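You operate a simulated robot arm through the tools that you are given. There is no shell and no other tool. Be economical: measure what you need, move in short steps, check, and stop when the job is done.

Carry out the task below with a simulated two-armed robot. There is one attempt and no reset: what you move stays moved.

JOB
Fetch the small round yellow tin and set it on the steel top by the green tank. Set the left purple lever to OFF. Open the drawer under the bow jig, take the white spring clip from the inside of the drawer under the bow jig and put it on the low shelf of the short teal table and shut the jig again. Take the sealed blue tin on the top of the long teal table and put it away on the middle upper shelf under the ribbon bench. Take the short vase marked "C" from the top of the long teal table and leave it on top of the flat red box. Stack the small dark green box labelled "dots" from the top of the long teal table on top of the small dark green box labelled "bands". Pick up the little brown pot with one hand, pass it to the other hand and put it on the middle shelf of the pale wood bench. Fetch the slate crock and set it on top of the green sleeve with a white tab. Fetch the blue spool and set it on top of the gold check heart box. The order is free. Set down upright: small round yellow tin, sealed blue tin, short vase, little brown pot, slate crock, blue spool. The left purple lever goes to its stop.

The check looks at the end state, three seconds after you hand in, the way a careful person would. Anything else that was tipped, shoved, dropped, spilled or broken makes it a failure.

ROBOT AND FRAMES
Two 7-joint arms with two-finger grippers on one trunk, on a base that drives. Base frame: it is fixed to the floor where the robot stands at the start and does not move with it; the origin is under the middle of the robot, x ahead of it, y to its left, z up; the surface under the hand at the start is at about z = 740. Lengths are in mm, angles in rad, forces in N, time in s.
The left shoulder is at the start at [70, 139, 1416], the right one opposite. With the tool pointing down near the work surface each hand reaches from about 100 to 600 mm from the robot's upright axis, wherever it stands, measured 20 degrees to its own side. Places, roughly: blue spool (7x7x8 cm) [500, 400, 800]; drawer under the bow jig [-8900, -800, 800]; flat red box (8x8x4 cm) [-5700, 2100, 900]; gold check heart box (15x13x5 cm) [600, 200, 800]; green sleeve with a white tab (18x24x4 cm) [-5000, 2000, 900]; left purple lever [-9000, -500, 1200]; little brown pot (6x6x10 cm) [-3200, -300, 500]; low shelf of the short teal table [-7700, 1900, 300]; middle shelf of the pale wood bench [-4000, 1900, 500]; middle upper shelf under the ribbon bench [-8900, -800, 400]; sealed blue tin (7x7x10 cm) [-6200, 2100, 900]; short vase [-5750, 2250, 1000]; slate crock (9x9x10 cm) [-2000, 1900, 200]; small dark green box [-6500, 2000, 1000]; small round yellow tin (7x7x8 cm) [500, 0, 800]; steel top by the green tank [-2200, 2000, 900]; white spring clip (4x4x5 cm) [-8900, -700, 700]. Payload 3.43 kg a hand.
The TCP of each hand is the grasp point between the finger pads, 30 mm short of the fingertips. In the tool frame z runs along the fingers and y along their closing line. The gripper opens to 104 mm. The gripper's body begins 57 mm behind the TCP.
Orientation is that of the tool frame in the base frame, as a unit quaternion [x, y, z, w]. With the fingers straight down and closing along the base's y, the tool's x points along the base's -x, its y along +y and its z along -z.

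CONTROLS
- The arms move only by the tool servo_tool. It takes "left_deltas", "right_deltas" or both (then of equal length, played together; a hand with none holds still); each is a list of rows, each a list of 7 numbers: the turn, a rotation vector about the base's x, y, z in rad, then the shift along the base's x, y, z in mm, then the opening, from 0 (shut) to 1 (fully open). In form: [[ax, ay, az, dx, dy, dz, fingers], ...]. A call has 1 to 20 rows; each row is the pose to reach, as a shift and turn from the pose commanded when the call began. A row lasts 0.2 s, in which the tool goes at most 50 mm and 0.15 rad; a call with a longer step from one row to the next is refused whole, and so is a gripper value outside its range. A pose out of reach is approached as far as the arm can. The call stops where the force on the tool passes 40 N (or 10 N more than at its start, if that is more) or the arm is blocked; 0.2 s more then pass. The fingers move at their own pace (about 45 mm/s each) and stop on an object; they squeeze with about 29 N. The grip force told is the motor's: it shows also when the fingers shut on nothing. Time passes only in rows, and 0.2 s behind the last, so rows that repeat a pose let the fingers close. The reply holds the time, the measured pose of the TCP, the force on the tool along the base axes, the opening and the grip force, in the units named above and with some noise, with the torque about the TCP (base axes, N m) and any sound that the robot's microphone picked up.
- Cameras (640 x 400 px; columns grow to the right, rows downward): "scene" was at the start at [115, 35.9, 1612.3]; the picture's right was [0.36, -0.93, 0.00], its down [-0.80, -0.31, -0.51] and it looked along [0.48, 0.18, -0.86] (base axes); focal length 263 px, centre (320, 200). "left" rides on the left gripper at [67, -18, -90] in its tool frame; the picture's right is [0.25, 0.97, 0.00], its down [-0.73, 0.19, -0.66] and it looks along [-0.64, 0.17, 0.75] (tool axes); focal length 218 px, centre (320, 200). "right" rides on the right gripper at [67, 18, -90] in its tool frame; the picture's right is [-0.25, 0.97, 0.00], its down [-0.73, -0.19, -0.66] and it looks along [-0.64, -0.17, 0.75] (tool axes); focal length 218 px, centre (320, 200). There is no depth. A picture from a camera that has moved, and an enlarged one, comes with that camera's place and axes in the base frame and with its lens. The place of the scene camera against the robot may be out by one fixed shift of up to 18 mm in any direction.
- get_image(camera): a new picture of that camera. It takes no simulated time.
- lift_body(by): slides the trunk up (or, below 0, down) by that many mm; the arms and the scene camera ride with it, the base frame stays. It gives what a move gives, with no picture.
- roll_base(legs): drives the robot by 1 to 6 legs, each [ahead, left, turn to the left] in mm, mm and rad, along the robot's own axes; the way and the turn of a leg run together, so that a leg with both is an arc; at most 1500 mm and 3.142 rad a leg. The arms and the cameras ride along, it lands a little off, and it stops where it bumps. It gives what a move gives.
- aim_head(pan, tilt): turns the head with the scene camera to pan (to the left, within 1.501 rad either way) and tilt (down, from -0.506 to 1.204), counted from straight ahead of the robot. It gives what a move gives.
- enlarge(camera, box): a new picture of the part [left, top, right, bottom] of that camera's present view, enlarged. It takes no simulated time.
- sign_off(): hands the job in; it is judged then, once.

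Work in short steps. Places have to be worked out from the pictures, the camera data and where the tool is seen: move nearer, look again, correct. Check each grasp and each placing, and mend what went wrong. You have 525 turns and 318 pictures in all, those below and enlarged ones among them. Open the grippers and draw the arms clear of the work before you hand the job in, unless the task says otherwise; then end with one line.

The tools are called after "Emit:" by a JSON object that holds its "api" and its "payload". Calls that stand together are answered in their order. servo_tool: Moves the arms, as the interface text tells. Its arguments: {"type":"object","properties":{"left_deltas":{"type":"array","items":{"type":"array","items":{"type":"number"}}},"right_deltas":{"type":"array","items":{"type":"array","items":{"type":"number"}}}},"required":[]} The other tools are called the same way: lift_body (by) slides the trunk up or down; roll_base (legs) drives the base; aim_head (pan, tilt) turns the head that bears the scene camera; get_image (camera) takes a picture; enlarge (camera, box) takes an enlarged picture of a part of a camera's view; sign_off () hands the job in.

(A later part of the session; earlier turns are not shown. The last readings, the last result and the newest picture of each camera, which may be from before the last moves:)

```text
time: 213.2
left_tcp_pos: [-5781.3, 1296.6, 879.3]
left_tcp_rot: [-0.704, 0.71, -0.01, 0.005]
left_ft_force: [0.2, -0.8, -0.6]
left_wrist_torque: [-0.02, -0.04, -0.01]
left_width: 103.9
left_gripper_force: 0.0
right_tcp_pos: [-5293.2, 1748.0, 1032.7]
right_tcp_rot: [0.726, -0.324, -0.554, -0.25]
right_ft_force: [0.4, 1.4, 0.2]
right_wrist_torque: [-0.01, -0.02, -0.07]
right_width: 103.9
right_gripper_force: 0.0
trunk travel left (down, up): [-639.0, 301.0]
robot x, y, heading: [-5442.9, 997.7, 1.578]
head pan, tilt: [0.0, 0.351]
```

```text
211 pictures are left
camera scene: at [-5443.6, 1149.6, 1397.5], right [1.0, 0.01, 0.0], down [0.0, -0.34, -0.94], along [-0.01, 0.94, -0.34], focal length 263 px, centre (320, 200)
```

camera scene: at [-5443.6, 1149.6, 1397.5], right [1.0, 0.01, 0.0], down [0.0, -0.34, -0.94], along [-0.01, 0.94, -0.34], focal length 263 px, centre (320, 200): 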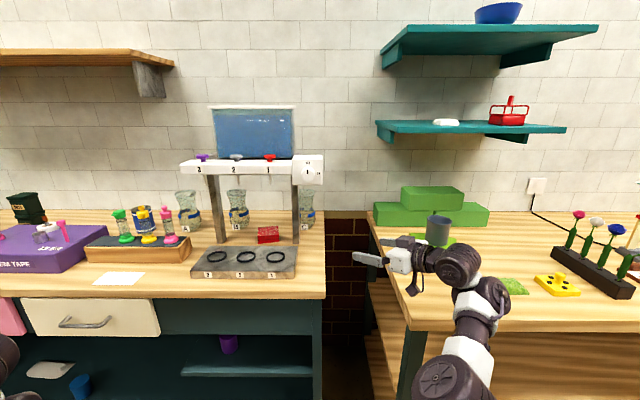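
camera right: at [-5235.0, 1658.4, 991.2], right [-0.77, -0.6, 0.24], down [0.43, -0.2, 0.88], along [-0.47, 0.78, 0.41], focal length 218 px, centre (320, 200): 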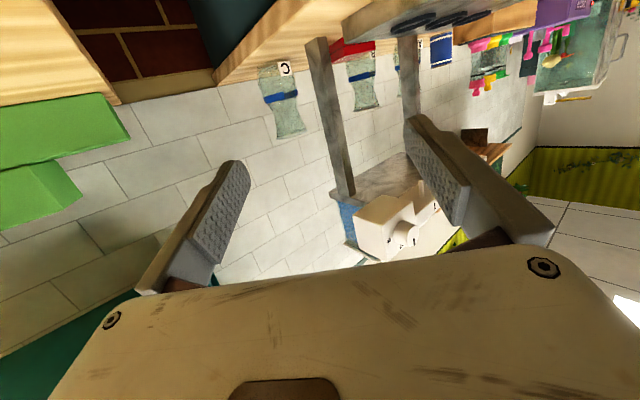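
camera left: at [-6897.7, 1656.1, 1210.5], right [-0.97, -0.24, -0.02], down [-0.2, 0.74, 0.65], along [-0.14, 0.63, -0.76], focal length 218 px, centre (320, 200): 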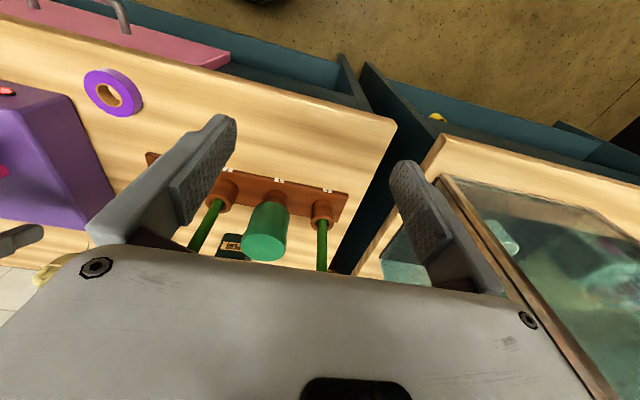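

Label C is visible from here. I enlarge both views to triangulate the vase.

Emit:
{"api": "enlarge", "payload": {"camera": "right", "box": [220, 20, 420, 145]}}

Emit:
{"api": "enlarge", "payload": {"camera": "scene", "box": [180, 150, 340, 250]}}

```text
3.20 times, centred on (320, 82) of right
camera zoom: at [-5235.0, 1658.4, 991.2], right [-0.77, -0.6, 0.24], down [0.43, -0.2, 0.88], along [-0.47, 0.78, 0.41], focal length 698 px, centre (320, 576)
```

zoom: 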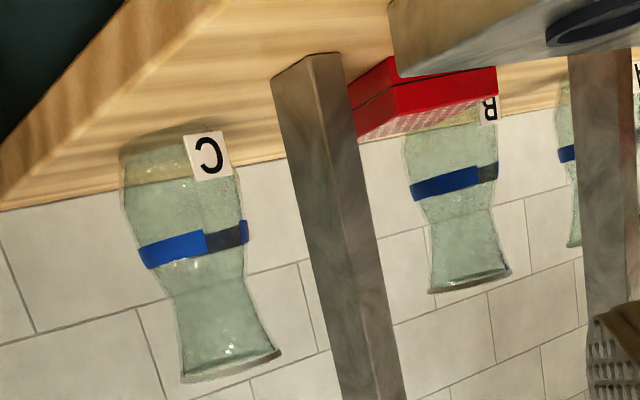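

```text
4.00 times, centred on (260, 200) of scene
camera zoom: at [-5443.6, 1149.6, 1397.5], right [1.0, 0.01, 0.0], down [0.0, -0.34, -0.94], along [-0.01, 0.94, -0.34], focal length 1054 px, centre (560, 200)
```

zoom: 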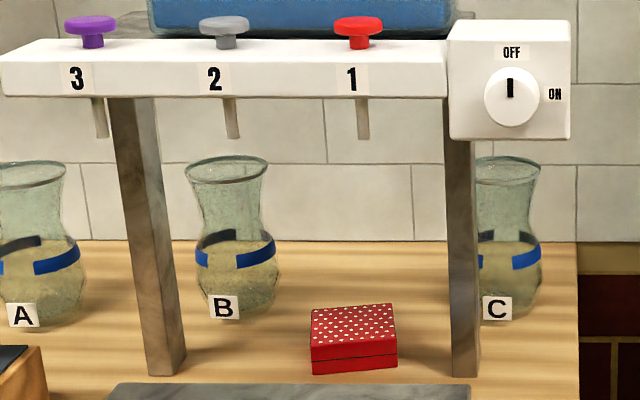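

Triangulated: vase C at (-5516,2170), z 905–1062, with its neck around z≈1000 (about 55 mm wide). The hand points at yaw 41°, pitch 15° down. I drive forward 340 mm.

Emit:
{"api": "roll_base", "payload": {"legs": [[340, 0, 0]]}}

Emit:
{"api": "get_image", "payload": {"camera": "right"}}

Emit:
{"api": "get_image", "payload": {"camera": "scene"}}

```text
time: 215.5
left_tcp_pos: [-5784.3, 1635.6, 879.7]
left_tcp_rot: [-0.705, 0.709, -0.009, 0.004]
left_ft_force: [0.7, -0.6, 0.6]
left_wrist_torque: [0.0, -0.02, 0.01]
left_width: 104.2
left_gripper_force: 0.0
right_tcp_pos: [-5295.8, 2087.0, 1031.7]
right_tcp_rot: [0.727, -0.323, -0.553, -0.248]
right_ft_force: [-0.1, 0.4, -0.1]
right_wrist_torque: [-0.02, -0.02, 0.01]
right_width: 104.0
right_gripper_force: 0.1
trunk travel left (down, up): [-639.0, 301.0]
robot x, y, heading: [-5443.9, 1333.4, 1.576]
head pan, tilt: [0.0, 0.351]
```

```text
208 pictures are left
camera right: at [-5237.5, 1998.0, 990.7], right [-0.77, -0.6, 0.24], down [0.43, -0.2, 0.88], along [-0.47, 0.78, 0.41], focal length 218 px, centre (320, 200)
```

right: 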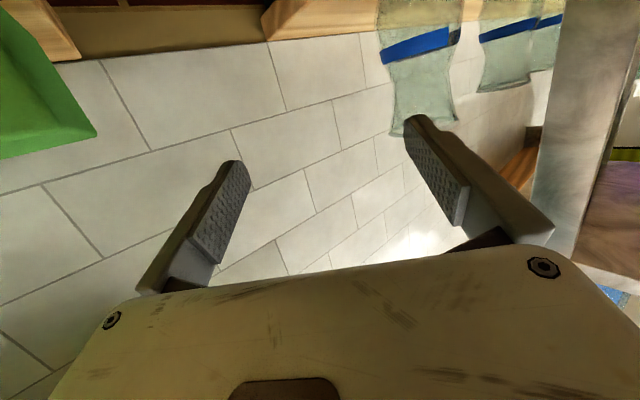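

```text
207 pictures are left
camera scene: at [-5444.9, 1489.0, 1397.5], right [1.0, 0.01, 0.0], down [0.0, -0.34, -0.94], along [-0.01, 0.94, -0.34], focal length 263 px, centre (320, 200)
```

scene: 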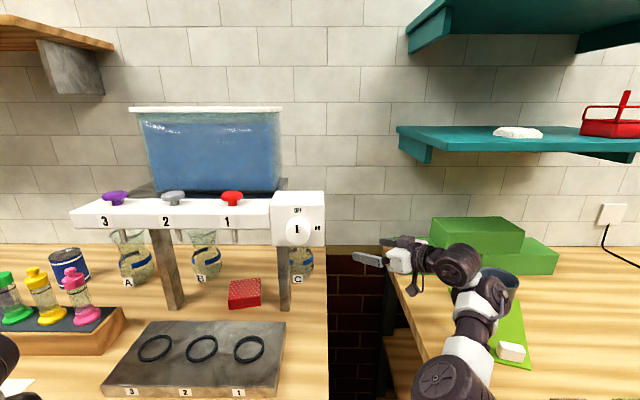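

Two wrist rays give vase C at about (-5508,2157). I move to a pre-grasp point 150 mm back along the finger line.

Emit:
{"api": "servo_tool", "payload": {"right_deltas": [[0, 0, 0, -40, -15, 5, 1], [0, 0, 0, -80, -28, 10, 1], [0, 0, 0, -116, -38, 10, 1], [0, 0, 0, -116, -38, 10, 1]]}}

Emit:
{"api": "get_image", "payload": {"camera": "right"}}

Emit:
{"api": "get_image", "payload": {"camera": "scene"}}

```text
time: 216.5
left_tcp_pos: [-5783.6, 1636.2, 879.3]
left_tcp_rot: [-0.705, 0.709, -0.009, 0.005]
left_ft_force: [-0.5, 0.6, 0.2]
left_wrist_torque: [0.02, 0.01, -0.02]
left_width: 104.0
left_gripper_force: 0.1
right_tcp_pos: [-5411.7, 2048.6, 1041.3]
right_tcp_rot: [0.726, -0.324, -0.554, -0.249]
right_ft_force: [0.5, -0.1, 0.2]
right_wrist_torque: [0.03, 0.02, 0.03]
right_width: 104.2
right_gripper_force: 0.1
trunk travel left (down, up): [-639.0, 301.0]
robot x, y, heading: [-5443.2, 1331.2, 1.589]
head pan, tilt: [0.0, 0.351]
```

```text
206 pictures are left
camera right: at [-5354.1, 1960.0, 1000.2], right [-0.77, -0.6, 0.24], down [0.43, -0.2, 0.88], along [-0.47, 0.78, 0.41], focal length 218 px, centre (320, 200)
```

right: 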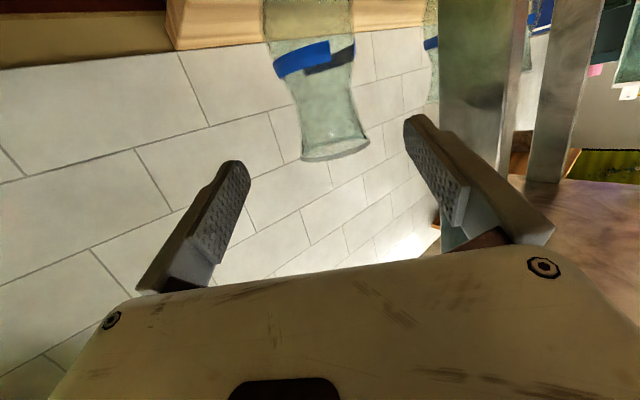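

```text
205 pictures are left
camera scene: at [-5444.4, 1489.0, 1397.4], right [1.0, 0.01, 0.0], down [0.0, -0.34, -0.94], along [-0.01, 0.94, -0.34], focal length 263 px, centre (320, 200)
```

scene: 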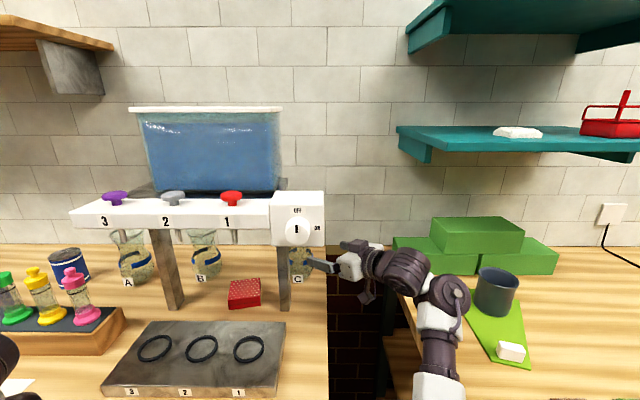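

The vase neck is centred between the fingers. I advance 100 mm along the line and check the post clearance.

Emit:
{"api": "servo_tool", "payload": {"right_deltas": [[0, 0, 0, -22, 22, -9, 1], [0, 0, 0, -45, 46, -18, 1], [0, 0, 0, -67, 69, -27, 1], [0, 0, 0, -67, 69, -27, 1]]}}

Emit:
{"api": "get_image", "payload": {"camera": "right"}}

Emit:
{"api": "enlarge", "payload": {"camera": "scene", "box": [220, 180, 420, 305]}}

```text
time: 217.5
left_tcp_pos: [-5782.7, 1634.8, 879.6]
left_tcp_rot: [-0.705, 0.709, -0.009, 0.004]
left_ft_force: [0.1, -0.2, -0.1]
left_wrist_torque: [0.02, 0.01, -0.03]
left_width: 103.9
left_gripper_force: 0.1
right_tcp_pos: [-5478.3, 2118.2, 1014.3]
right_tcp_rot: [0.726, -0.324, -0.553, -0.25]
right_ft_force: [0.1, -0.3, 0.0]
right_wrist_torque: [0.03, -0.02, 0.0]
right_width: 104.0
right_gripper_force: 0.1
trunk travel left (down, up): [-639.0, 301.0]
robot x, y, heading: [-5446.8, 1337.7, 1.579]
head pan, tilt: [0.0, 0.351]
```

```text
204 pictures are left
camera right: at [-5420.9, 2029.8, 973.6], right [-0.77, -0.6, 0.24], down [0.43, -0.2, 0.88], along [-0.47, 0.78, 0.41], focal length 218 px, centre (320, 200)
```

right: 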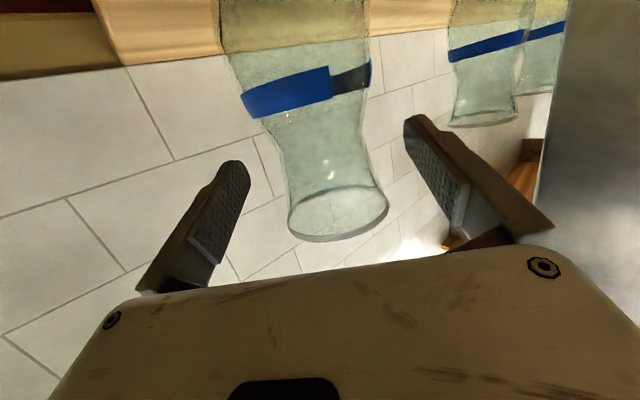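

```text
3.20 times, centred on (320, 242) of scene
camera zoom: at [-5444.4, 1488.6, 1397.5], right [1.0, 0.01, 0.0], down [0.0, -0.34, -0.94], along [-0.01, 0.94, -0.34], focal length 843 px, centre (320, 64)
```

zoom: 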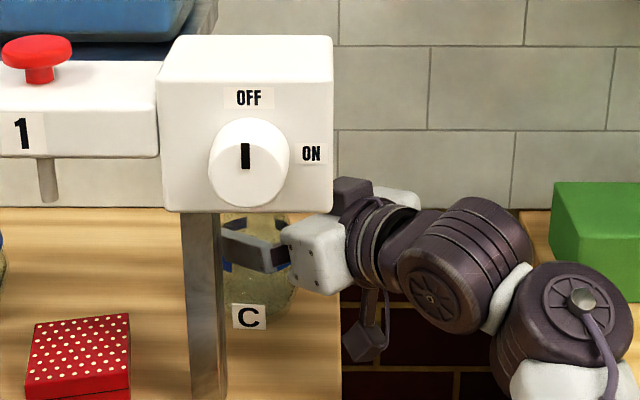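

Clear of the post. I advance the last 45 mm and close on the neck.

Emit:
{"api": "servo_tool", "payload": {"right_deltas": [[0, 0, 0, -15, 15, -5, 1], [0, 0, 0, -30, 31, -10, 1], [0, 0, 0, -30, 31, -10, 1], [0, 0, 0, -30, 31, -10, 0], [0, 0, 0, -30, 31, -10, 0], [0, 0, 0, -30, 31, -10, 0], [0, 0, 0, -30, 31, -10, 0], [0, 0, 0, -30, 31, -10, 0]]}}

Emit:
{"api": "get_image", "payload": {"camera": "right"}}

```text
time: 219.3
left_tcp_pos: [-5783.9, 1636.4, 879.4]
left_tcp_rot: [-0.705, 0.709, -0.009, 0.004]
left_ft_force: [-0.7, 0.6, 0.4]
left_wrist_torque: [0.04, -0.03, -0.03]
left_width: 103.9
left_gripper_force: 0.1
right_tcp_pos: [-5508.0, 2150.3, 1004.9]
right_tcp_rot: [0.726, -0.323, -0.554, -0.249]
right_ft_force: [1.1, 3.5, 3.2]
right_wrist_torque: [0.15, -0.02, -0.03]
right_width: 65.3
right_gripper_force: 28.9
trunk travel left (down, up): [-639.0, 301.0]
robot x, y, heading: [-5447.5, 1335.1, 1.579]
head pan, tilt: [0.0, 0.351]
```

```text
202 pictures are left
camera right: at [-5450.3, 2061.0, 963.6], right [-0.77, -0.6, 0.24], down [0.43, -0.2, 0.88], along [-0.47, 0.78, 0.41], focal length 218 px, centre (320, 200)
```

right: 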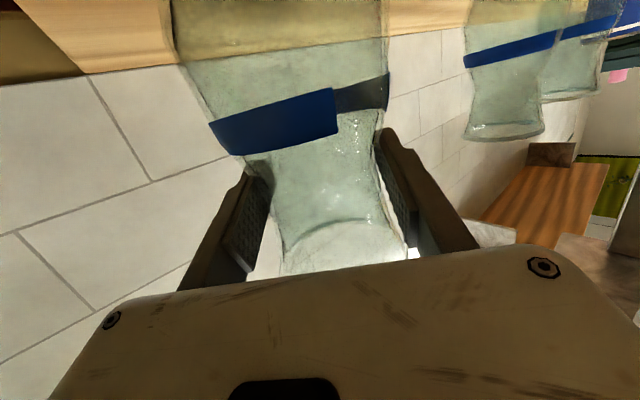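

Gripped at 65 mm. I lift 40 mm and check.

Emit:
{"api": "servo_tool", "payload": {"right_deltas": [[0, 0, 0, 0, 0, 20, 0], [0, 0, 0, 0, 0, 45, 0], [0, 0, 0, 0, 0, 45, 0]]}}

Emit:
{"api": "get_image", "payload": {"camera": "right"}}

```text
time: 220.1
left_tcp_pos: [-5782.5, 1636.9, 878.4]
left_tcp_rot: [-0.705, 0.709, -0.01, 0.005]
left_ft_force: [0.5, -0.5, -0.6]
left_wrist_torque: [-0.01, 0.0, 0.03]
left_width: 104.0
left_gripper_force: 0.0
right_tcp_pos: [-5509.0, 2152.0, 1048.1]
right_tcp_rot: [0.727, -0.324, -0.552, -0.248]
right_ft_force: [-0.1, 0.2, -5.8]
right_wrist_torque: [-0.02, -0.01, 0.04]
right_width: 65.1
right_gripper_force: 29.1
trunk travel left (down, up): [-639.0, 301.0]
robot x, y, heading: [-5446.5, 1329.4, 1.58]
head pan, tilt: [0.0, 0.351]
```

```text
201 pictures are left
camera right: at [-5450.4, 2062.5, 1006.9], right [-0.77, -0.6, 0.24], down [0.43, -0.2, 0.88], along [-0.48, 0.78, 0.41], focal length 218 px, centre (320, 200)
```

right: 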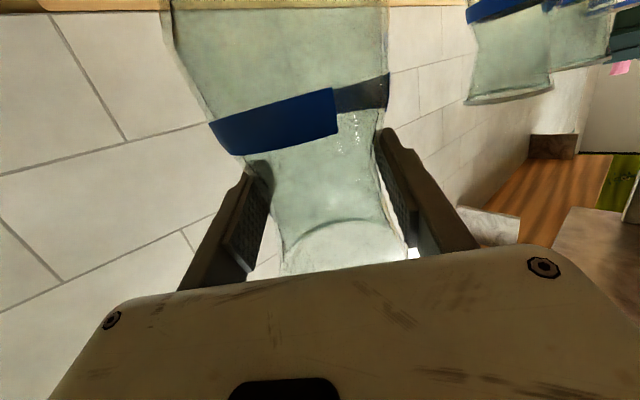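

The vase is up and level (5.8 N). I raise it a bit more and retreat along the approach line.

Emit:
{"api": "servo_tool", "payload": {"right_deltas": [[0, 0, 0, 0, 0, 15, 0], [0, 0, 0, 25, -28, 15, 0], [0, 0, 0, 52, -58, 15, 0], [0, 0, 0, 80, -90, 15, 0], [0, 0, 0, 108, -120, 15, 0], [0, 0, 0, 122, -137, 15, 0], [0, 0, 0, 122, -137, 15, 0]]}}

Emit:
{"api": "get_image", "payload": {"camera": "scene"}}

```text
time: 221.7
left_tcp_pos: [-5798.5, 1631.3, 875.8]
left_tcp_rot: [-0.706, 0.708, -0.013, 0.012]
left_ft_force: [0.2, 0.1, 0.5]
left_wrist_torque: [-0.01, -0.01, 0.04]
left_width: 103.9
left_gripper_force: 0.1
right_tcp_pos: [-5410.6, 2007.8, 1076.3]
right_tcp_rot: [0.73, -0.314, -0.552, -0.253]
right_ft_force: [-0.5, 0.5, -6.3]
right_wrist_torque: [0.01, -0.07, 0.03]
right_width: 65.9
right_gripper_force: 28.8
trunk travel left (down, up): [-639.0, 301.0]
robot x, y, heading: [-5446.4, 1336.1, 1.585]
head pan, tilt: [0.0, 0.351]
```

```text
200 pictures are left
camera scene: at [-5468.8, 1484.7, 1399.0], right [1.0, 0.01, 0.02], down [0.02, -0.34, -0.94], along [-0.01, 0.94, -0.34], focal length 263 px, centre (320, 200)
```

scene: 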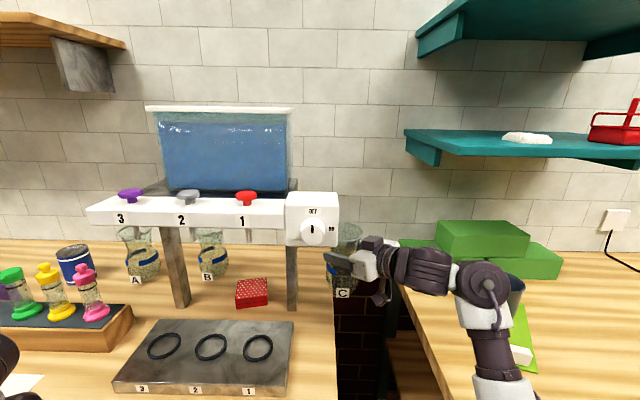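

The trunk leans slightly, so the arm is pressing on something. I go back 40 mm along the path and look.

Emit:
{"api": "servo_tool", "payload": {"right_deltas": [[0, 0, 0, -25, 22, 0, 0], [0, 0, 0, -45, 40, 0, 0], [0, 0, 0, -45, 40, 0, 0]]}}

Emit:
{"api": "get_image", "payload": {"camera": "scene"}}

```text
time: 222.5
left_tcp_pos: [-5782.9, 1636.9, 878.6]
left_tcp_rot: [-0.705, 0.709, -0.01, 0.006]
left_ft_force: [0.5, 0.2, 1.7]
left_wrist_torque: [-0.02, -0.02, 0.0]
left_width: 103.8
left_gripper_force: 0.0
right_tcp_pos: [-5432.1, 2050.6, 1063.3]
right_tcp_rot: [0.727, -0.323, -0.552, -0.249]
right_ft_force: [-0.7, -0.2, -6.1]
right_wrist_torque: [-0.03, -0.05, -0.06]
right_width: 65.2
right_gripper_force: 28.5
trunk travel left (down, up): [-639.0, 301.0]
robot x, y, heading: [-5446.6, 1333.4, 1.581]
head pan, tilt: [0.0, 0.351]
```

```text
199 pictures are left
camera scene: at [-5446.5, 1488.6, 1396.9], right [1.0, 0.01, 0.0], down [0.0, -0.34, -0.94], along [-0.01, 0.94, -0.34], focal length 263 px, centre (320, 200)
```

scene: 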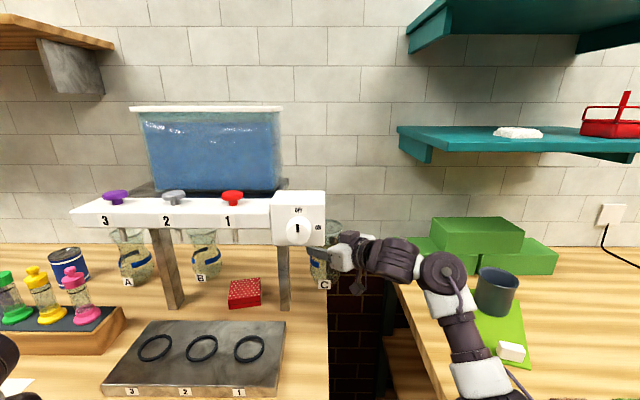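

Level again with nothing displaced; probably the elbow met the wood bench edge when folding. I back out with the base instead.

Emit:
{"api": "roll_base", "payload": {"legs": [[-330, 0, 0]]}}

Emit:
{"api": "get_image", "payload": {"camera": "scene"}}

```text
time: 224.7
left_tcp_pos: [-5781.0, 1305.6, 879.2]
left_tcp_rot: [-0.705, 0.709, -0.009, 0.003]
left_ft_force: [0.1, 0.1, -0.5]
left_wrist_torque: [0.01, 0.02, 0.0]
left_width: 104.3
left_gripper_force: 0.1
right_tcp_pos: [-5430.6, 1721.0, 1063.0]
right_tcp_rot: [0.727, -0.323, -0.553, -0.247]
right_ft_force: [0.4, 0.1, -6.0]
right_wrist_torque: [-0.05, -0.04, 0.03]
right_width: 65.2
right_gripper_force: 29.2
trunk travel left (down, up): [-639.0, 301.0]
robot x, y, heading: [-5442.1, 1003.3, 1.58]
head pan, tilt: [0.0, 0.351]
```

```text
198 pictures are left
camera scene: at [-5442.0, 1159.4, 1397.3], right [1.0, 0.01, 0.0], down [0.0, -0.34, -0.94], along [-0.01, 0.94, -0.34], focal length 263 px, centre (320, 200)
```

scene: 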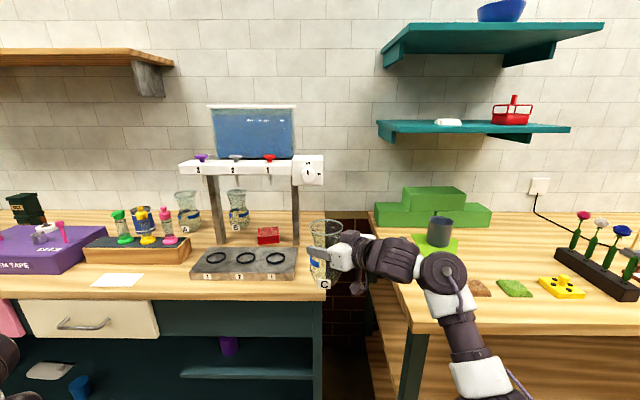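

Now I yaw the hand back to straight while shifting it toward its own side.

Emit:
{"api": "servo_tool", "payload": {"right_deltas": [[0, 0, -0.1, 10, 0, 2, 0], [0, 0, -0.2, 20, 0, 2, 0], [0, 0, -0.3, 30, 0, 2, 0], [0, 0, -0.4, 40, 0, 2, 0], [0, 0, -0.5, 50, 0, 2, 0], [0, 0, -0.6, 60, 0, 2, 0], [0, 0, -0.72, 70, 0, 2, 0], [0, 0, -0.72, 70, 0, 2, 0]]}}

Emit:
{"api": "get_image", "payload": {"camera": "scene"}}

Emit:
{"api": "get_image", "payload": {"camera": "right"}}

```text
time: 226.4
left_tcp_pos: [-5779.8, 1305.0, 879.2]
left_tcp_rot: [-0.706, 0.708, -0.01, 0.004]
left_ft_force: [-0.2, 0.5, -0.3]
left_wrist_torque: [0.01, -0.02, -0.02]
left_width: 103.8
left_gripper_force: 0.0
right_tcp_pos: [-5359.9, 1722.7, 1064.8]
right_tcp_rot: [0.567, -0.559, -0.429, -0.427]
right_ft_force: [0.6, 0.0, -5.6]
right_wrist_torque: [-0.08, 0.02, 0.0]
right_width: 65.5
right_gripper_force: 29.1
trunk travel left (down, up): [-639.0, 301.0]
robot x, y, heading: [-5441.1, 1001.7, 1.585]
head pan, tilt: [0.0, 0.351]
```

```text
197 pictures are left
camera scene: at [-5441.9, 1159.3, 1397.3], right [1.0, 0.01, 0.0], down [0.0, -0.34, -0.94], along [-0.01, 0.94, -0.34], focal length 263 px, centre (320, 200)
```

scene: 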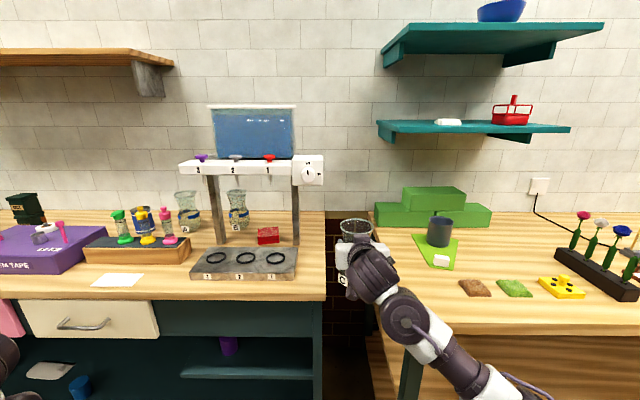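

```text
196 pictures are left
camera right: at [-5374.9, 1617.0, 1023.9], right [-0.97, 0.06, 0.24], down [0.19, -0.44, 0.88], along [0.15, 0.9, 0.41], focal length 218 px, centre (320, 200)
```

right: 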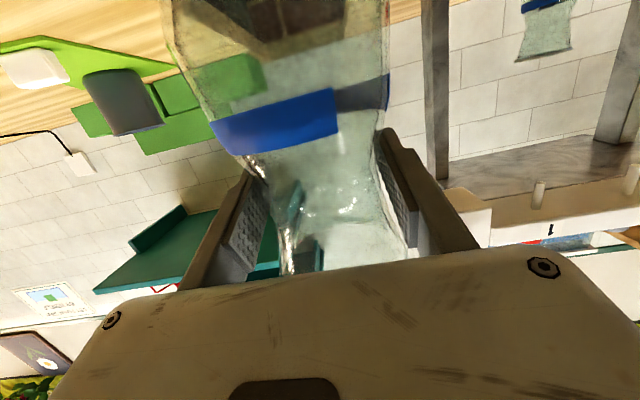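

Vase held level. The red box is at about (-5648,2060), top z≈943. I drive left 288 mm to line up between the posts.

Emit:
{"api": "roll_base", "payload": {"legs": [[0, 288, -0.013]]}}

Emit:
{"api": "get_image", "payload": {"camera": "scene"}}

Emit:
{"api": "enlarge", "payload": {"camera": "scene", "box": [220, 140, 460, 290]}}

```text
time: 228.4
left_tcp_pos: [-6063.2, 1308.8, 879.5]
left_tcp_rot: [-0.701, 0.713, -0.01, 0.003]
left_ft_force: [0.4, -0.4, 0.4]
left_wrist_torque: [-0.01, 0.02, -0.01]
left_width: 104.2
left_gripper_force: 0.0
right_tcp_pos: [-5637.1, 1719.2, 1065.1]
right_tcp_rot: [0.563, -0.562, -0.427, -0.43]
right_ft_force: [0.3, 0.4, -6.6]
right_wrist_torque: [0.0, 0.0, 0.0]
right_width: 65.2
right_gripper_force: 29.4
trunk travel left (down, up): [-639.0, 301.0]
robot x, y, heading: [-5730.9, 999.8, 1.57]
head pan, tilt: [0.0, 0.351]
```

```text
195 pictures are left
camera scene: at [-5727.3, 1158.3, 1397.3], right [1.0, 0.0, 0.0], down [0.0, -0.34, -0.94], along [0.0, 0.94, -0.34], focal length 263 px, centre (320, 200)
```

scene: 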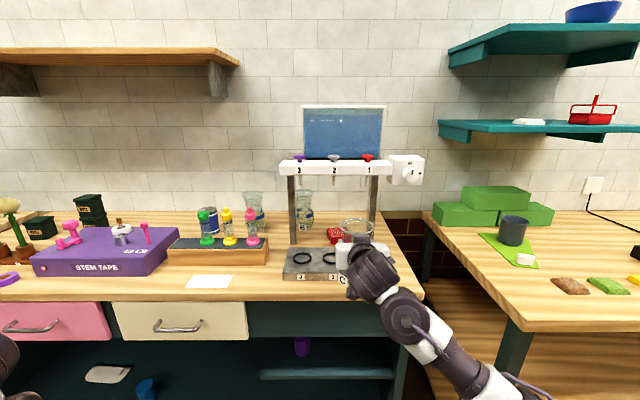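

```text
2.67 times, centred on (340, 215) of scene
camera zoom: at [-5727.3, 1158.3, 1397.3], right [1.0, 0.0, 0.0], down [0.0, -0.34, -0.94], along [0.0, 0.94, -0.34], focal length 702 px, centre (267, 160)
```

zoom: 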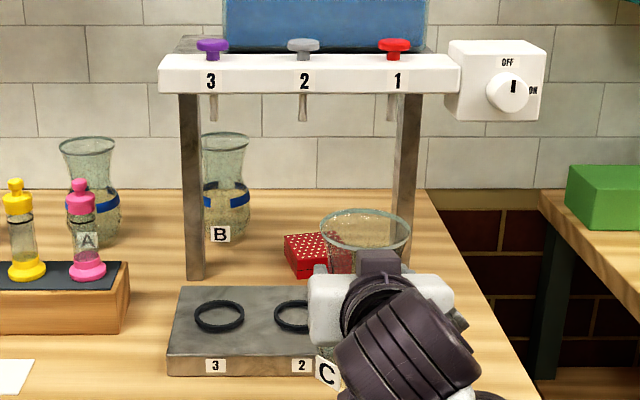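

The red box centre is about (-5652,2052) in the hand's frame. I lower slightly to z≈1053 for clearance under the nozzles, shift −15 in x, and drive forward 200 mm.

Emit:
{"api": "servo_tool", "payload": {"right_deltas": [[0, 0, 0, -8, 0, -6, 0], [0, 0, 0, -15, 0, -12, 0], [0, 0, 0, -15, 0, -12, 0]]}}

Emit:
{"api": "roll_base", "payload": {"legs": [[200, 0, 0]]}}

Emit:
{"api": "get_image", "payload": {"camera": "right"}}

Emit:
{"api": "get_image", "payload": {"camera": "scene"}}

```text
time: 229.2
left_tcp_pos: [-6062.7, 1309.1, 880.3]
left_tcp_rot: [-0.701, 0.713, -0.01, 0.004]
left_ft_force: [0.2, -0.3, -0.4]
left_wrist_torque: [-0.02, -0.01, -0.03]
left_width: 104.1
left_gripper_force: 0.1
right_tcp_pos: [-5651.2, 1719.4, 1053.2]
right_tcp_rot: [0.563, -0.563, -0.427, -0.429]
right_ft_force: [0.4, 0.5, -5.4]
right_wrist_torque: [-0.06, -0.01, -0.03]
right_width: 65.2
right_gripper_force: 29.1
trunk travel left (down, up): [-639.0, 301.0]
robot x, y, heading: [-5729.4, 1001.1, 1.567]
head pan, tilt: [0.0, 0.351]
```

```text
time: 230.8
left_tcp_pos: [-6063.8, 1508.7, 879.0]
left_tcp_rot: [-0.701, 0.713, -0.01, 0.003]
left_ft_force: [-0.6, 0.3, 1.4]
left_wrist_torque: [0.0, 0.04, 0.01]
left_width: 104.3
left_gripper_force: 0.1
right_tcp_pos: [-5652.9, 1919.2, 1053.2]
right_tcp_rot: [-0.563, 0.563, 0.426, 0.43]
right_ft_force: [-0.6, -0.3, -6.9]
right_wrist_torque: [-0.02, -0.06, -0.03]
right_width: 65.5
right_gripper_force: 28.4
trunk travel left (down, up): [-639.0, 301.0]
robot x, y, heading: [-5726.5, 1205.6, 1.568]
head pan, tilt: [0.0, 0.351]
```

```text
193 pictures are left
camera right: at [-5668.4, 1815.5, 1012.3], right [-0.97, 0.07, 0.24], down [0.19, -0.44, 0.88], along [0.17, 0.9, 0.41], focal length 218 px, centre (320, 200)
```

right: 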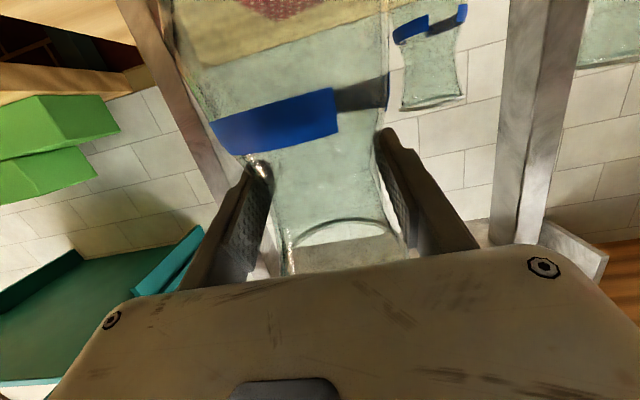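

```text
192 pictures are left
camera scene: at [-5727.0, 1358.3, 1397.3], right [1.0, 0.0, 0.0], down [0.0, -0.34, -0.94], along [0.0, 0.94, -0.34], focal length 263 px, centre (320, 200)
```

scene: 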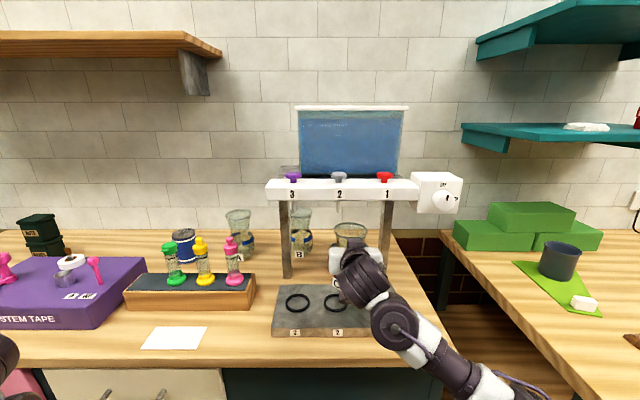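

Passing freely between the posts. Forward another 100 mm.

Emit:
{"api": "roll_base", "payload": {"legs": [[105, 0, 0]]}}

Emit:
{"api": "get_image", "payload": {"camera": "right"}}

Emit:
{"api": "enlarge", "payload": {"camera": "scene", "box": [220, 160, 460, 310]}}

```text
time: 232.0
left_tcp_pos: [-6064.0, 1614.9, 878.8]
left_tcp_rot: [-0.7, 0.714, -0.01, 0.003]
left_ft_force: [0.5, -0.5, 0.2]
left_wrist_torque: [0.01, 0.02, 0.0]
left_width: 103.9
left_gripper_force: 0.1
right_tcp_pos: [-5650.0, 2025.8, 1053.8]
right_tcp_rot: [0.563, -0.563, -0.426, -0.43]
right_ft_force: [0.7, -0.3, -6.2]
right_wrist_torque: [-0.04, -0.01, -0.01]
right_width: 65.1
right_gripper_force: 29.1
trunk travel left (down, up): [-639.0, 301.0]
robot x, y, heading: [-5725.7, 1309.3, 1.569]
head pan, tilt: [0.0, 0.351]
```

```text
191 pictures are left
camera right: at [-5667.6, 1921.6, 1012.2], right [-0.97, 0.07, 0.24], down [0.19, -0.44, 0.88], along [0.17, 0.9, 0.41], focal length 218 px, centre (320, 200)
```

right: 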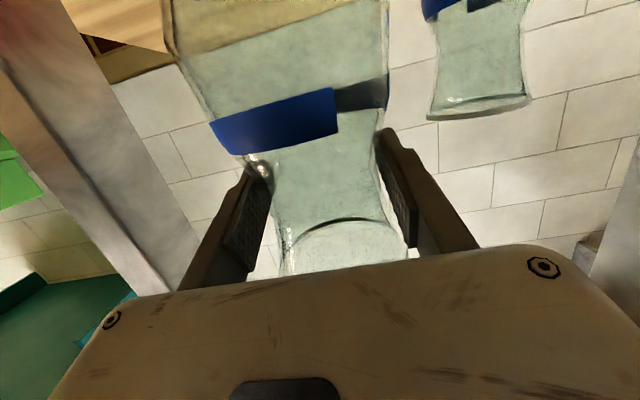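

```text
2.67 times, centred on (340, 235) of scene
camera zoom: at [-5726.5, 1464.5, 1397.3], right [1.0, 0.0, 0.0], down [0.0, -0.34, -0.94], along [0.0, 0.94, -0.34], focal length 702 px, centre (267, 107)
```

zoom: 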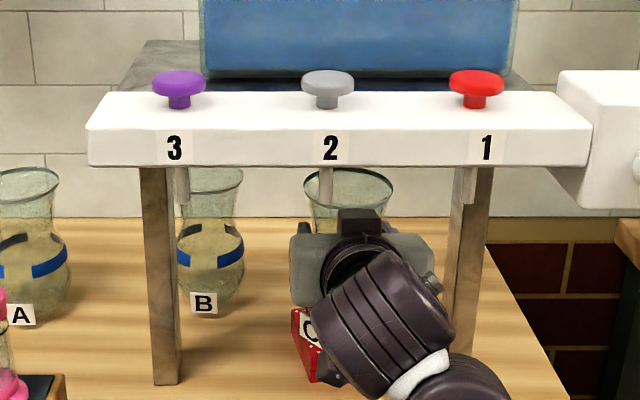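

The vase axis matches the TCP; the red box centre is about 24 mm further in. I advance and lower to contact.

Emit:
{"api": "servo_tool", "payload": {"right_deltas": [[0, 0, 0, -1, 12, 0, 0], [0, 0, 0, -1, 24, 0, 0], [0, 0, 0, -1, 24, -4, 0], [0, 0, 0, -1, 24, -8, 0], [0, 0, 0, -1, 24, -8, 0]]}}

```text
time: 233.2
left_tcp_pos: [-6063.1, 1615.5, 878.6]
left_tcp_rot: [-0.7, 0.714, -0.01, 0.003]
left_ft_force: [0.2, 0.4, 0.4]
left_wrist_torque: [0.01, 0.04, 0.0]
left_width: 103.8
left_gripper_force: 0.0
right_tcp_pos: [-5651.2, 2051.1, 1044.1]
right_tcp_rot: [-0.562, 0.563, 0.426, 0.431]
right_ft_force: [0.0, -0.2, -5.7]
right_wrist_torque: [-0.04, 0.02, -0.03]
right_width: 65.2
right_gripper_force: 28.8
trunk travel left (down, up): [-639.0, 301.0]
robot x, y, heading: [-5730.8, 1307.3, 1.567]
head pan, tilt: [0.0, 0.351]
```

Emit:
{"api": "servo_tool", "payload": {"right_deltas": [[0, 0, 0, 0, 0, -3, 0], [0, 0, 0, 0, 0, -5, 0], [0, 0, 0, 0, 0, -5, 0]]}}

Emit:
{"api": "enlarge", "payload": {"camera": "scene", "box": [260, 200, 420, 300]}}

```text
time: 234.0
left_tcp_pos: [-6063.0, 1615.2, 878.5]
left_tcp_rot: [-0.701, 0.713, -0.011, 0.003]
left_ft_force: [0.1, 1.0, -0.3]
left_wrist_torque: [0.0, -0.01, -0.03]
left_width: 104.0
left_gripper_force: 0.1
right_tcp_pos: [-5652.0, 2049.5, 1041.8]
right_tcp_rot: [-0.563, 0.563, 0.426, 0.43]
right_ft_force: [0.0, -0.8, -5.3]
right_wrist_torque: [-0.04, 0.0, 0.0]
right_width: 65.3
right_gripper_force: 28.8
trunk travel left (down, up): [-639.0, 301.0]
robot x, y, heading: [-5728.8, 1306.9, 1.575]
head pan, tilt: [0.0, 0.351]
```

```text
4.00 times, centred on (340, 250) of scene
camera zoom: at [-5726.5, 1464.5, 1397.3], right [1.0, 0.0, 0.0], down [0.0, -0.34, -0.94], along [0.0, 0.94, -0.34], focal length 1054 px, centre (240, 0)
```

zoom: 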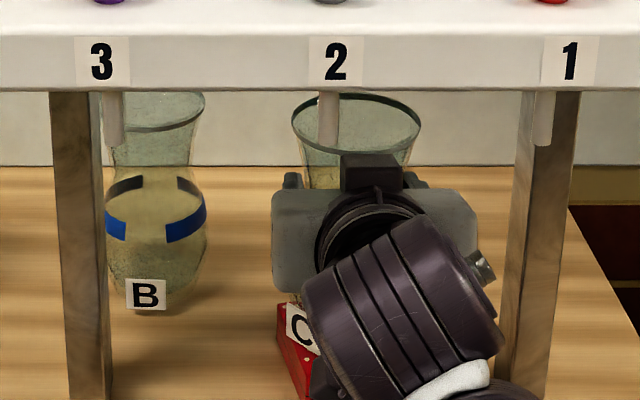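

Emit:
{"api": "servo_tool", "payload": {"right_deltas": [[0, 0, 0, 0, 0, -3, 0], [0, 0, 0, 0, 0, -6, 0], [0, 0, 0, 0, 0, -6, 0]]}}

```text
time: 234.8
left_tcp_pos: [-6063.2, 1614.2, 879.8]
left_tcp_rot: [-0.701, 0.713, -0.009, 0.005]
left_ft_force: [0.6, -0.3, 0.6]
left_wrist_torque: [-0.01, -0.03, -0.04]
left_width: 104.2
left_gripper_force: 0.1
right_tcp_pos: [-5653.0, 2049.0, 1038.4]
right_tcp_rot: [-0.561, 0.563, 0.428, 0.431]
right_ft_force: [1.7, 4.4, 7.5]
right_wrist_torque: [0.18, 0.02, -0.07]
right_width: 65.1
right_gripper_force: 28.8
trunk travel left (down, up): [-639.0, 301.0]
robot x, y, heading: [-5728.4, 1308.2, 1.569]
head pan, tilt: [0.0, 0.351]
```

Contact made. I ease, open, and retreat straight back.

Emit:
{"api": "servo_tool", "payload": {"right_deltas": [[0, 0, 0, 0, 0, 1, 0.3], [0, 0, 0, 0, 0, 1, 0.7], [0, 0, 0, 0, 0, 1, 1], [0, 0, 0, 0, 0, 1, 1], [0, 0, 0, 0, 0, 1, 1]]}}

Emit:
{"api": "get_image", "payload": {"camera": "right"}}

```text
time: 236.0
left_tcp_pos: [-6063.2, 1613.5, 879.8]
left_tcp_rot: [-0.701, 0.713, -0.009, 0.004]
left_ft_force: [0.2, 0.2, 0.6]
left_wrist_torque: [-0.02, 0.02, 0.02]
left_width: 103.8
left_gripper_force: 0.1
right_tcp_pos: [-5652.4, 2047.7, 1036.2]
right_tcp_rot: [0.564, -0.562, -0.427, -0.429]
right_ft_force: [0.6, 0.3, 0.7]
right_wrist_torque: [-0.02, 0.01, 0.01]
right_width: 103.9
right_gripper_force: 0.1
trunk travel left (down, up): [-639.0, 301.0]
robot x, y, heading: [-5728.8, 1306.4, 1.57]
head pan, tilt: [0.0, 0.351]
```

```text
188 pictures are left
camera right: at [-5668.8, 1944.7, 994.6], right [-0.97, 0.07, 0.24], down [0.19, -0.44, 0.88], along [0.17, 0.9, 0.41], focal length 218 px, centre (320, 200)
```

right: 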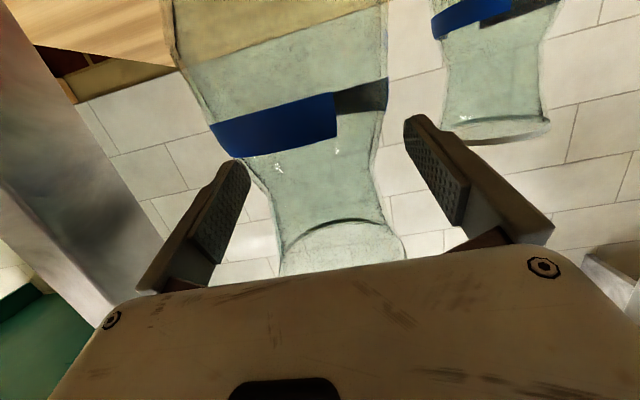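

Released; the vase stands. I back out with the base.

Emit:
{"api": "roll_base", "payload": {"legs": [[-320, 0, 0]]}}

Emit:
{"api": "enlarge", "payload": {"camera": "scene", "box": [240, 140, 440, 265]}}

Emit:
{"api": "enlarge", "payload": {"camera": "right", "box": [160, 0, 480, 200]}}

```text
time: 238.1
left_tcp_pos: [-6065.2, 1296.8, 879.1]
left_tcp_rot: [-0.701, 0.713, -0.01, 0.005]
left_ft_force: [-0.3, -0.5, 0.9]
left_wrist_torque: [0.0, -0.03, -0.01]
left_width: 103.9
left_gripper_force: 0.1
right_tcp_pos: [-5653.9, 1731.7, 1036.3]
right_tcp_rot: [0.563, -0.562, -0.427, -0.43]
right_ft_force: [0.3, 0.7, -0.8]
right_wrist_torque: [0.0, 0.01, 0.01]
right_width: 104.1
right_gripper_force: 0.0
trunk travel left (down, up): [-639.0, 301.0]
robot x, y, heading: [-5730.6, 992.7, 1.571]
head pan, tilt: [0.0, 0.351]
```

```text
3.20 times, centred on (340, 202) of scene
camera zoom: at [-5727.8, 1146.3, 1397.4], right [1.0, 0.0, 0.0], down [0.0, -0.34, -0.94], along [0.0, 0.94, -0.34], focal length 843 px, centre (256, 192)
```

zoom: 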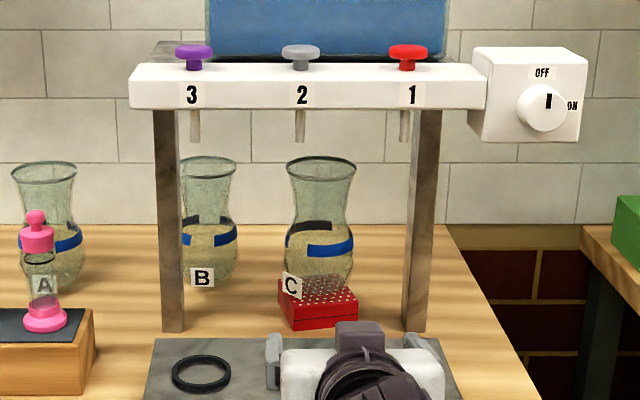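

```text
2.00 times, centred on (320, 100) of right
camera zoom: at [-5670.4, 1627.7, 994.6], right [-0.97, 0.07, 0.24], down [0.19, -0.44, 0.88], along [0.17, 0.9, 0.41], focal length 436 px, centre (320, 400)
```

zoom: 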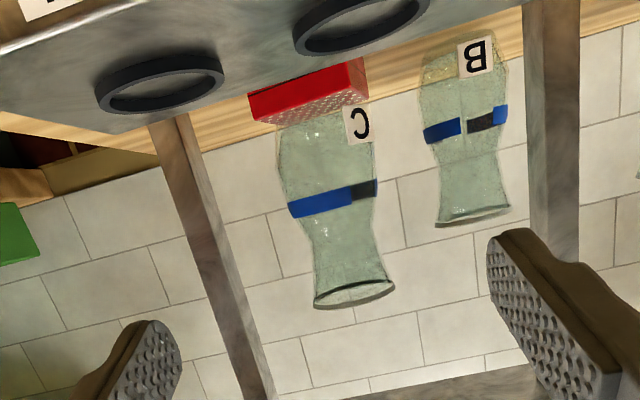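

Vase C stands on the red box. Now I back into the aisle, raise the trunk, fold the right hand, and look toward the far end for the ribbon bench.

Emit:
{"api": "roll_base", "payload": {"legs": [[-200, 0, 0]]}}

Emit:
{"api": "lift_body", "payload": {"by": 300}}

Emit:
{"api": "servo_tool", "payload": {"right_deltas": [[-0.13, 0, 0, 0, 0, -40, 1], [-0.26, 0, 0, 0, 0, -80, 1], [-0.39, 0, 0, 0, 0, -120, 1], [-0.52, 0, 0, 0, -10, -160, 1], [-0.65, 0, 0, 5, -20, -200, 1], [-0.78, 0, 0, 10, -40, -240, 1], [-0.91, 0, 0, 20, -70, -275, 1], [-1.04, 0, 0, 30, -100, -300, 1], [-1.17, 0, 0, 40, -140, -320, 1], [-1.3, 0, 0, 50, -180, -340, 1], [-1.3, 0, 0, 60, -220, -360, 1], [-1.3, 0, 0, 60, -220, -360, 1]]}}

Emit:
{"api": "aim_head", "payload": {"pan": 1.4, "tilt": 0.3}}

Emit:
{"api": "get_image", "payload": {"camera": "scene"}}

```text
time: 239.7
left_tcp_pos: [-6064.9, 1097.7, 879.1]
left_tcp_rot: [-0.701, 0.713, -0.009, 0.005]
left_ft_force: [-0.7, -0.7, 0.2]
left_wrist_torque: [0.04, -0.01, 0.01]
left_width: 104.0
left_gripper_force: 0.1
right_tcp_pos: [-5653.2, 1530.2, 1036.1]
right_tcp_rot: [-0.562, 0.563, 0.427, 0.431]
right_ft_force: [0.3, 0.1, -0.7]
right_wrist_torque: [0.02, 0.0, 0.0]
right_width: 103.9
right_gripper_force: 0.0
trunk travel left (down, up): [-639.0, 301.0]
robot x, y, heading: [-5728.6, 789.9, 1.567]
head pan, tilt: [0.0, 0.351]
```

```text
time: 242.7
left_tcp_pos: [-6064.5, 1098.2, 1179.0]
left_tcp_rot: [-0.701, 0.713, -0.01, 0.005]
left_ft_force: [-0.2, 0.2, -0.2]
left_wrist_torque: [0.0, 0.0, -0.01]
left_width: 104.1
left_gripper_force: 0.1
right_tcp_pos: [-5652.5, 1530.4, 1336.8]
right_tcp_rot: [-0.562, 0.563, 0.426, 0.431]
right_ft_force: [0.7, 0.5, 0.1]
right_wrist_torque: [0.03, 0.0, -0.03]
right_width: 103.9
right_gripper_force: 0.0
trunk travel left (down, up): [-939.0, 1.0]
robot x, y, heading: [-5731.7, 786.6, 1.565]
head pan, tilt: [0.0, 0.351]
```

```text
time: 245.3
left_tcp_pos: [-6064.7, 1097.3, 1179.4]
left_tcp_rot: [-0.701, 0.713, -0.01, 0.005]
left_ft_force: [-0.2, -1.0, 0.3]
left_wrist_torque: [-0.02, -0.04, 0.01]
left_width: 104.2
left_gripper_force: 0.1
right_tcp_pos: [-5593.8, 1309.4, 976.1]
right_tcp_rot: [0.708, -0.706, 0.001, -0.002]
right_ft_force: [0.2, -0.5, -0.4]
right_wrist_torque: [0.0, 0.01, 0.01]
right_width: 103.8
right_gripper_force: 0.2
trunk travel left (down, up): [-939.0, 1.0]
robot x, y, heading: [-5730.1, 795.0, 1.563]
head pan, tilt: [0.0, 0.351]
```

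```text
time: 246.9
left_tcp_pos: [-6063.8, 1096.8, 1179.7]
left_tcp_rot: [-0.701, 0.713, -0.01, 0.005]
left_ft_force: [-0.7, -0.7, -1.3]
left_wrist_torque: [0.0, -0.03, -0.03]
left_width: 104.3
left_gripper_force: 0.0
right_tcp_pos: [-5592.9, 1309.7, 975.9]
right_tcp_rot: [0.709, -0.706, 0.001, -0.003]
right_ft_force: [-0.4, 0.2, 0.2]
right_wrist_torque: [0.0, -0.01, 0.01]
right_width: 103.9
right_gripper_force: 0.1
trunk travel left (down, up): [-939.0, 1.0]
robot x, y, heading: [-5731.1, 790.5, 1.566]
head pan, tilt: [1.4, 0.3]
```

```text
185 pictures are left
camera scene: at [-5820.6, 868.8, 1702.2], right [0.18, 0.98, 0.0], down [0.29, -0.05, -0.96], along [-0.94, 0.17, -0.3], focal length 263 px, centre (320, 200)
```

scene: 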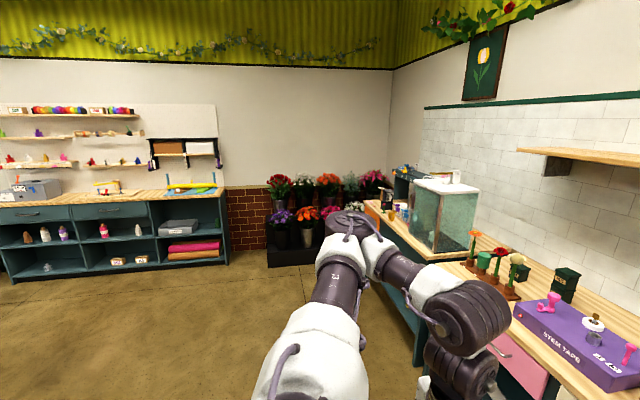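

The ribbon bench is along the far wall (facing +x). I turn to heading π and advance.

Emit:
{"api": "roll_base", "payload": {"legs": [[0, 0, 1.571], [1400, 0, 0]]}}

Emit:
{"api": "aim_head", "payload": {"pan": 0.4, "tilt": 0.4}}

Emit:
{"api": "get_image", "payload": {"camera": "scene"}}

```text
time: 257.6
left_tcp_pos: [-7419.3, 458.4, 1179.6]
left_tcp_rot: [1.0, -0.007, 0.003, -0.01]
left_ft_force: [0.1, 0.4, 0.0]
left_wrist_torque: [0.0, -0.02, -0.02]
left_width: 104.0
left_gripper_force: 0.1
right_tcp_pos: [-7635.3, 929.6, 976.0]
right_tcp_rot: [1.0, 0.004, 0.0, -0.003]
right_ft_force: [0.1, 0.3, 0.2]
right_wrist_torque: [0.0, 0.0, 0.0]
right_width: 104.1
right_gripper_force: 0.2
trunk travel left (down, up): [-939.0, 1.0]
robot x, y, heading: [-7115.5, 791.2, 3.143]
head pan, tilt: [1.4, 0.3]
```

```text
time: 258.9
left_tcp_pos: [-7420.2, 457.3, 1178.9]
left_tcp_rot: [1.0, -0.008, 0.004, -0.01]
left_ft_force: [0.9, -1.1, -0.4]
left_wrist_torque: [0.01, -0.04, 0.02]
left_width: 103.9
left_gripper_force: 0.0
right_tcp_pos: [-7635.6, 929.9, 976.8]
right_tcp_rot: [1.0, 0.003, 0.0, -0.002]
right_ft_force: [0.1, 0.0, 0.5]
right_wrist_torque: [-0.01, -0.01, 0.01]
right_width: 103.9
right_gripper_force: 0.0
trunk travel left (down, up): [-939.0, 1.0]
robot x, y, heading: [-7115.7, 793.8, 3.142]
head pan, tilt: [0.4, 0.4]
```

```text
184 pictures are left
camera scene: at [-7249.1, 768.2, 1692.9], right [-0.39, 0.92, 0.0], down [0.36, 0.15, -0.92], along [-0.85, -0.36, -0.39], focal length 263 px, centre (320, 200)
```

scene: 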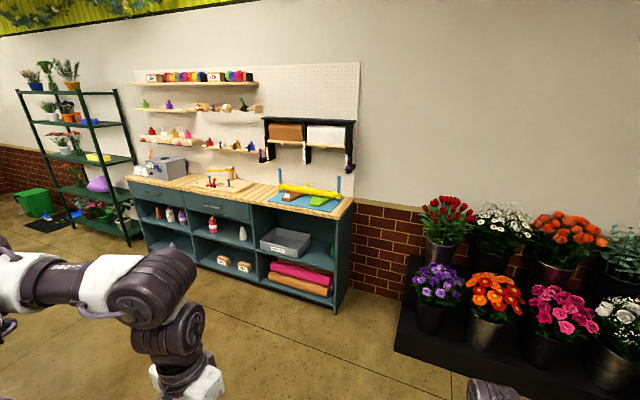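

I enlarge the bench for details.

Emit:
{"api": "enlarge", "payload": {"camera": "scene", "box": [120, 60, 370, 216]}}

Emit:
{"api": "enlarge", "payload": {"camera": "scene", "box": [120, 160, 370, 316]}}

```text
2.56 times, centred on (245, 138) of scene
camera zoom: at [-7249.1, 768.2, 1692.9], right [-0.39, 0.92, 0.0], down [0.36, 0.15, -0.92], along [-0.85, -0.36, -0.39], focal length 674 px, centre (512, 359)
```

zoom: 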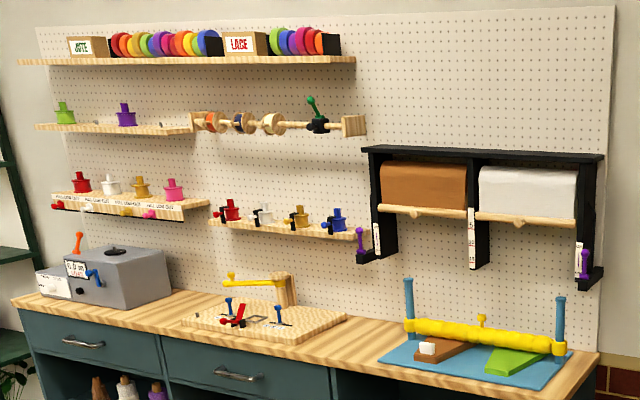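

```text
2.56 times, centred on (245, 238) of scene
camera zoom: at [-7249.1, 768.2, 1692.9], right [-0.39, 0.92, 0.0], down [0.36, 0.15, -0.92], along [-0.85, -0.36, -0.39], focal length 674 px, centre (512, 103)
```

zoom: 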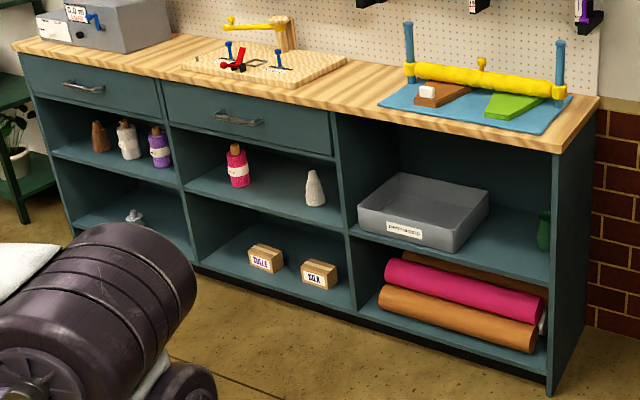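

The layout is clear: the middle drawer is under the bow jig, the middle upper shelf is below it, and the purple levers are on the dark paper-roll bracket. I drive closer.

Emit:
{"api": "roll_base", "payload": {"legs": [[0, 1350, 0], [850, 0, 0]]}}

Emit:
{"api": "aim_head", "payload": {"pan": 0.0, "tilt": 0.45}}

Emit:
{"api": "get_image", "payload": {"camera": "scene"}}

```text
time: 269.7
left_tcp_pos: [-8275.8, -882.2, 1179.6]
left_tcp_rot: [1.0, -0.008, 0.003, -0.01]
left_ft_force: [0.5, -0.8, 0.0]
left_wrist_torque: [0.02, -0.01, 0.0]
left_width: 104.1
left_gripper_force: 0.0
right_tcp_pos: [-8488.8, -410.7, 975.3]
right_tcp_rot: [1.0, 0.002, -0.001, -0.003]
right_ft_force: [0.5, 0.1, -1.0]
right_wrist_torque: [0.03, -0.01, 0.02]
right_width: 104.1
right_gripper_force: 0.1
trunk travel left (down, up): [-939.0, 1.0]
robot x, y, heading: [-7969.5, -548.9, 3.138]
head pan, tilt: [0.4, 0.4]
```

```text
time: 270.6
left_tcp_pos: [-8276.2, -883.0, 1179.5]
left_tcp_rot: [1.0, -0.008, 0.004, -0.011]
left_ft_force: [0.3, -0.1, 0.1]
left_wrist_torque: [-0.01, -0.01, -0.02]
left_width: 104.1
left_gripper_force: 0.0
right_tcp_pos: [-8488.8, -410.9, 976.4]
right_tcp_rot: [1.0, 0.002, -0.002, -0.002]
right_ft_force: [-0.2, -0.5, -0.2]
right_wrist_torque: [-0.02, -0.01, 0.0]
right_width: 104.0
right_gripper_force: 0.0
trunk travel left (down, up): [-939.0, 1.0]
robot x, y, heading: [-7969.3, -549.9, 3.143]
head pan, tilt: [0.0, 0.45]
```

```text
181 pictures are left
camera scene: at [-8111.3, -536.6, 1688.2], right [0.0, 1.0, 0.0], down [0.44, 0.0, -0.9], along [-0.9, 0.0, -0.44], focal length 263 px, centre (320, 200)
```

scene: 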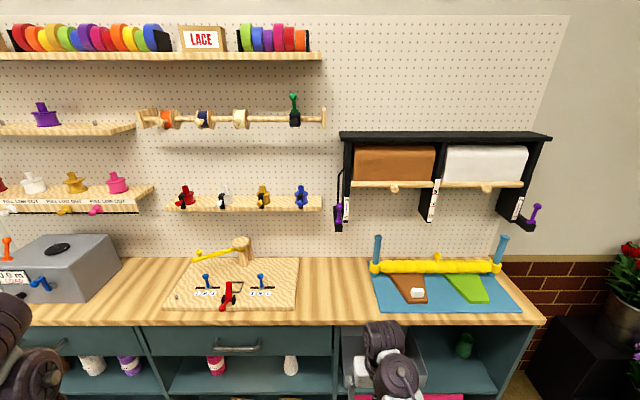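

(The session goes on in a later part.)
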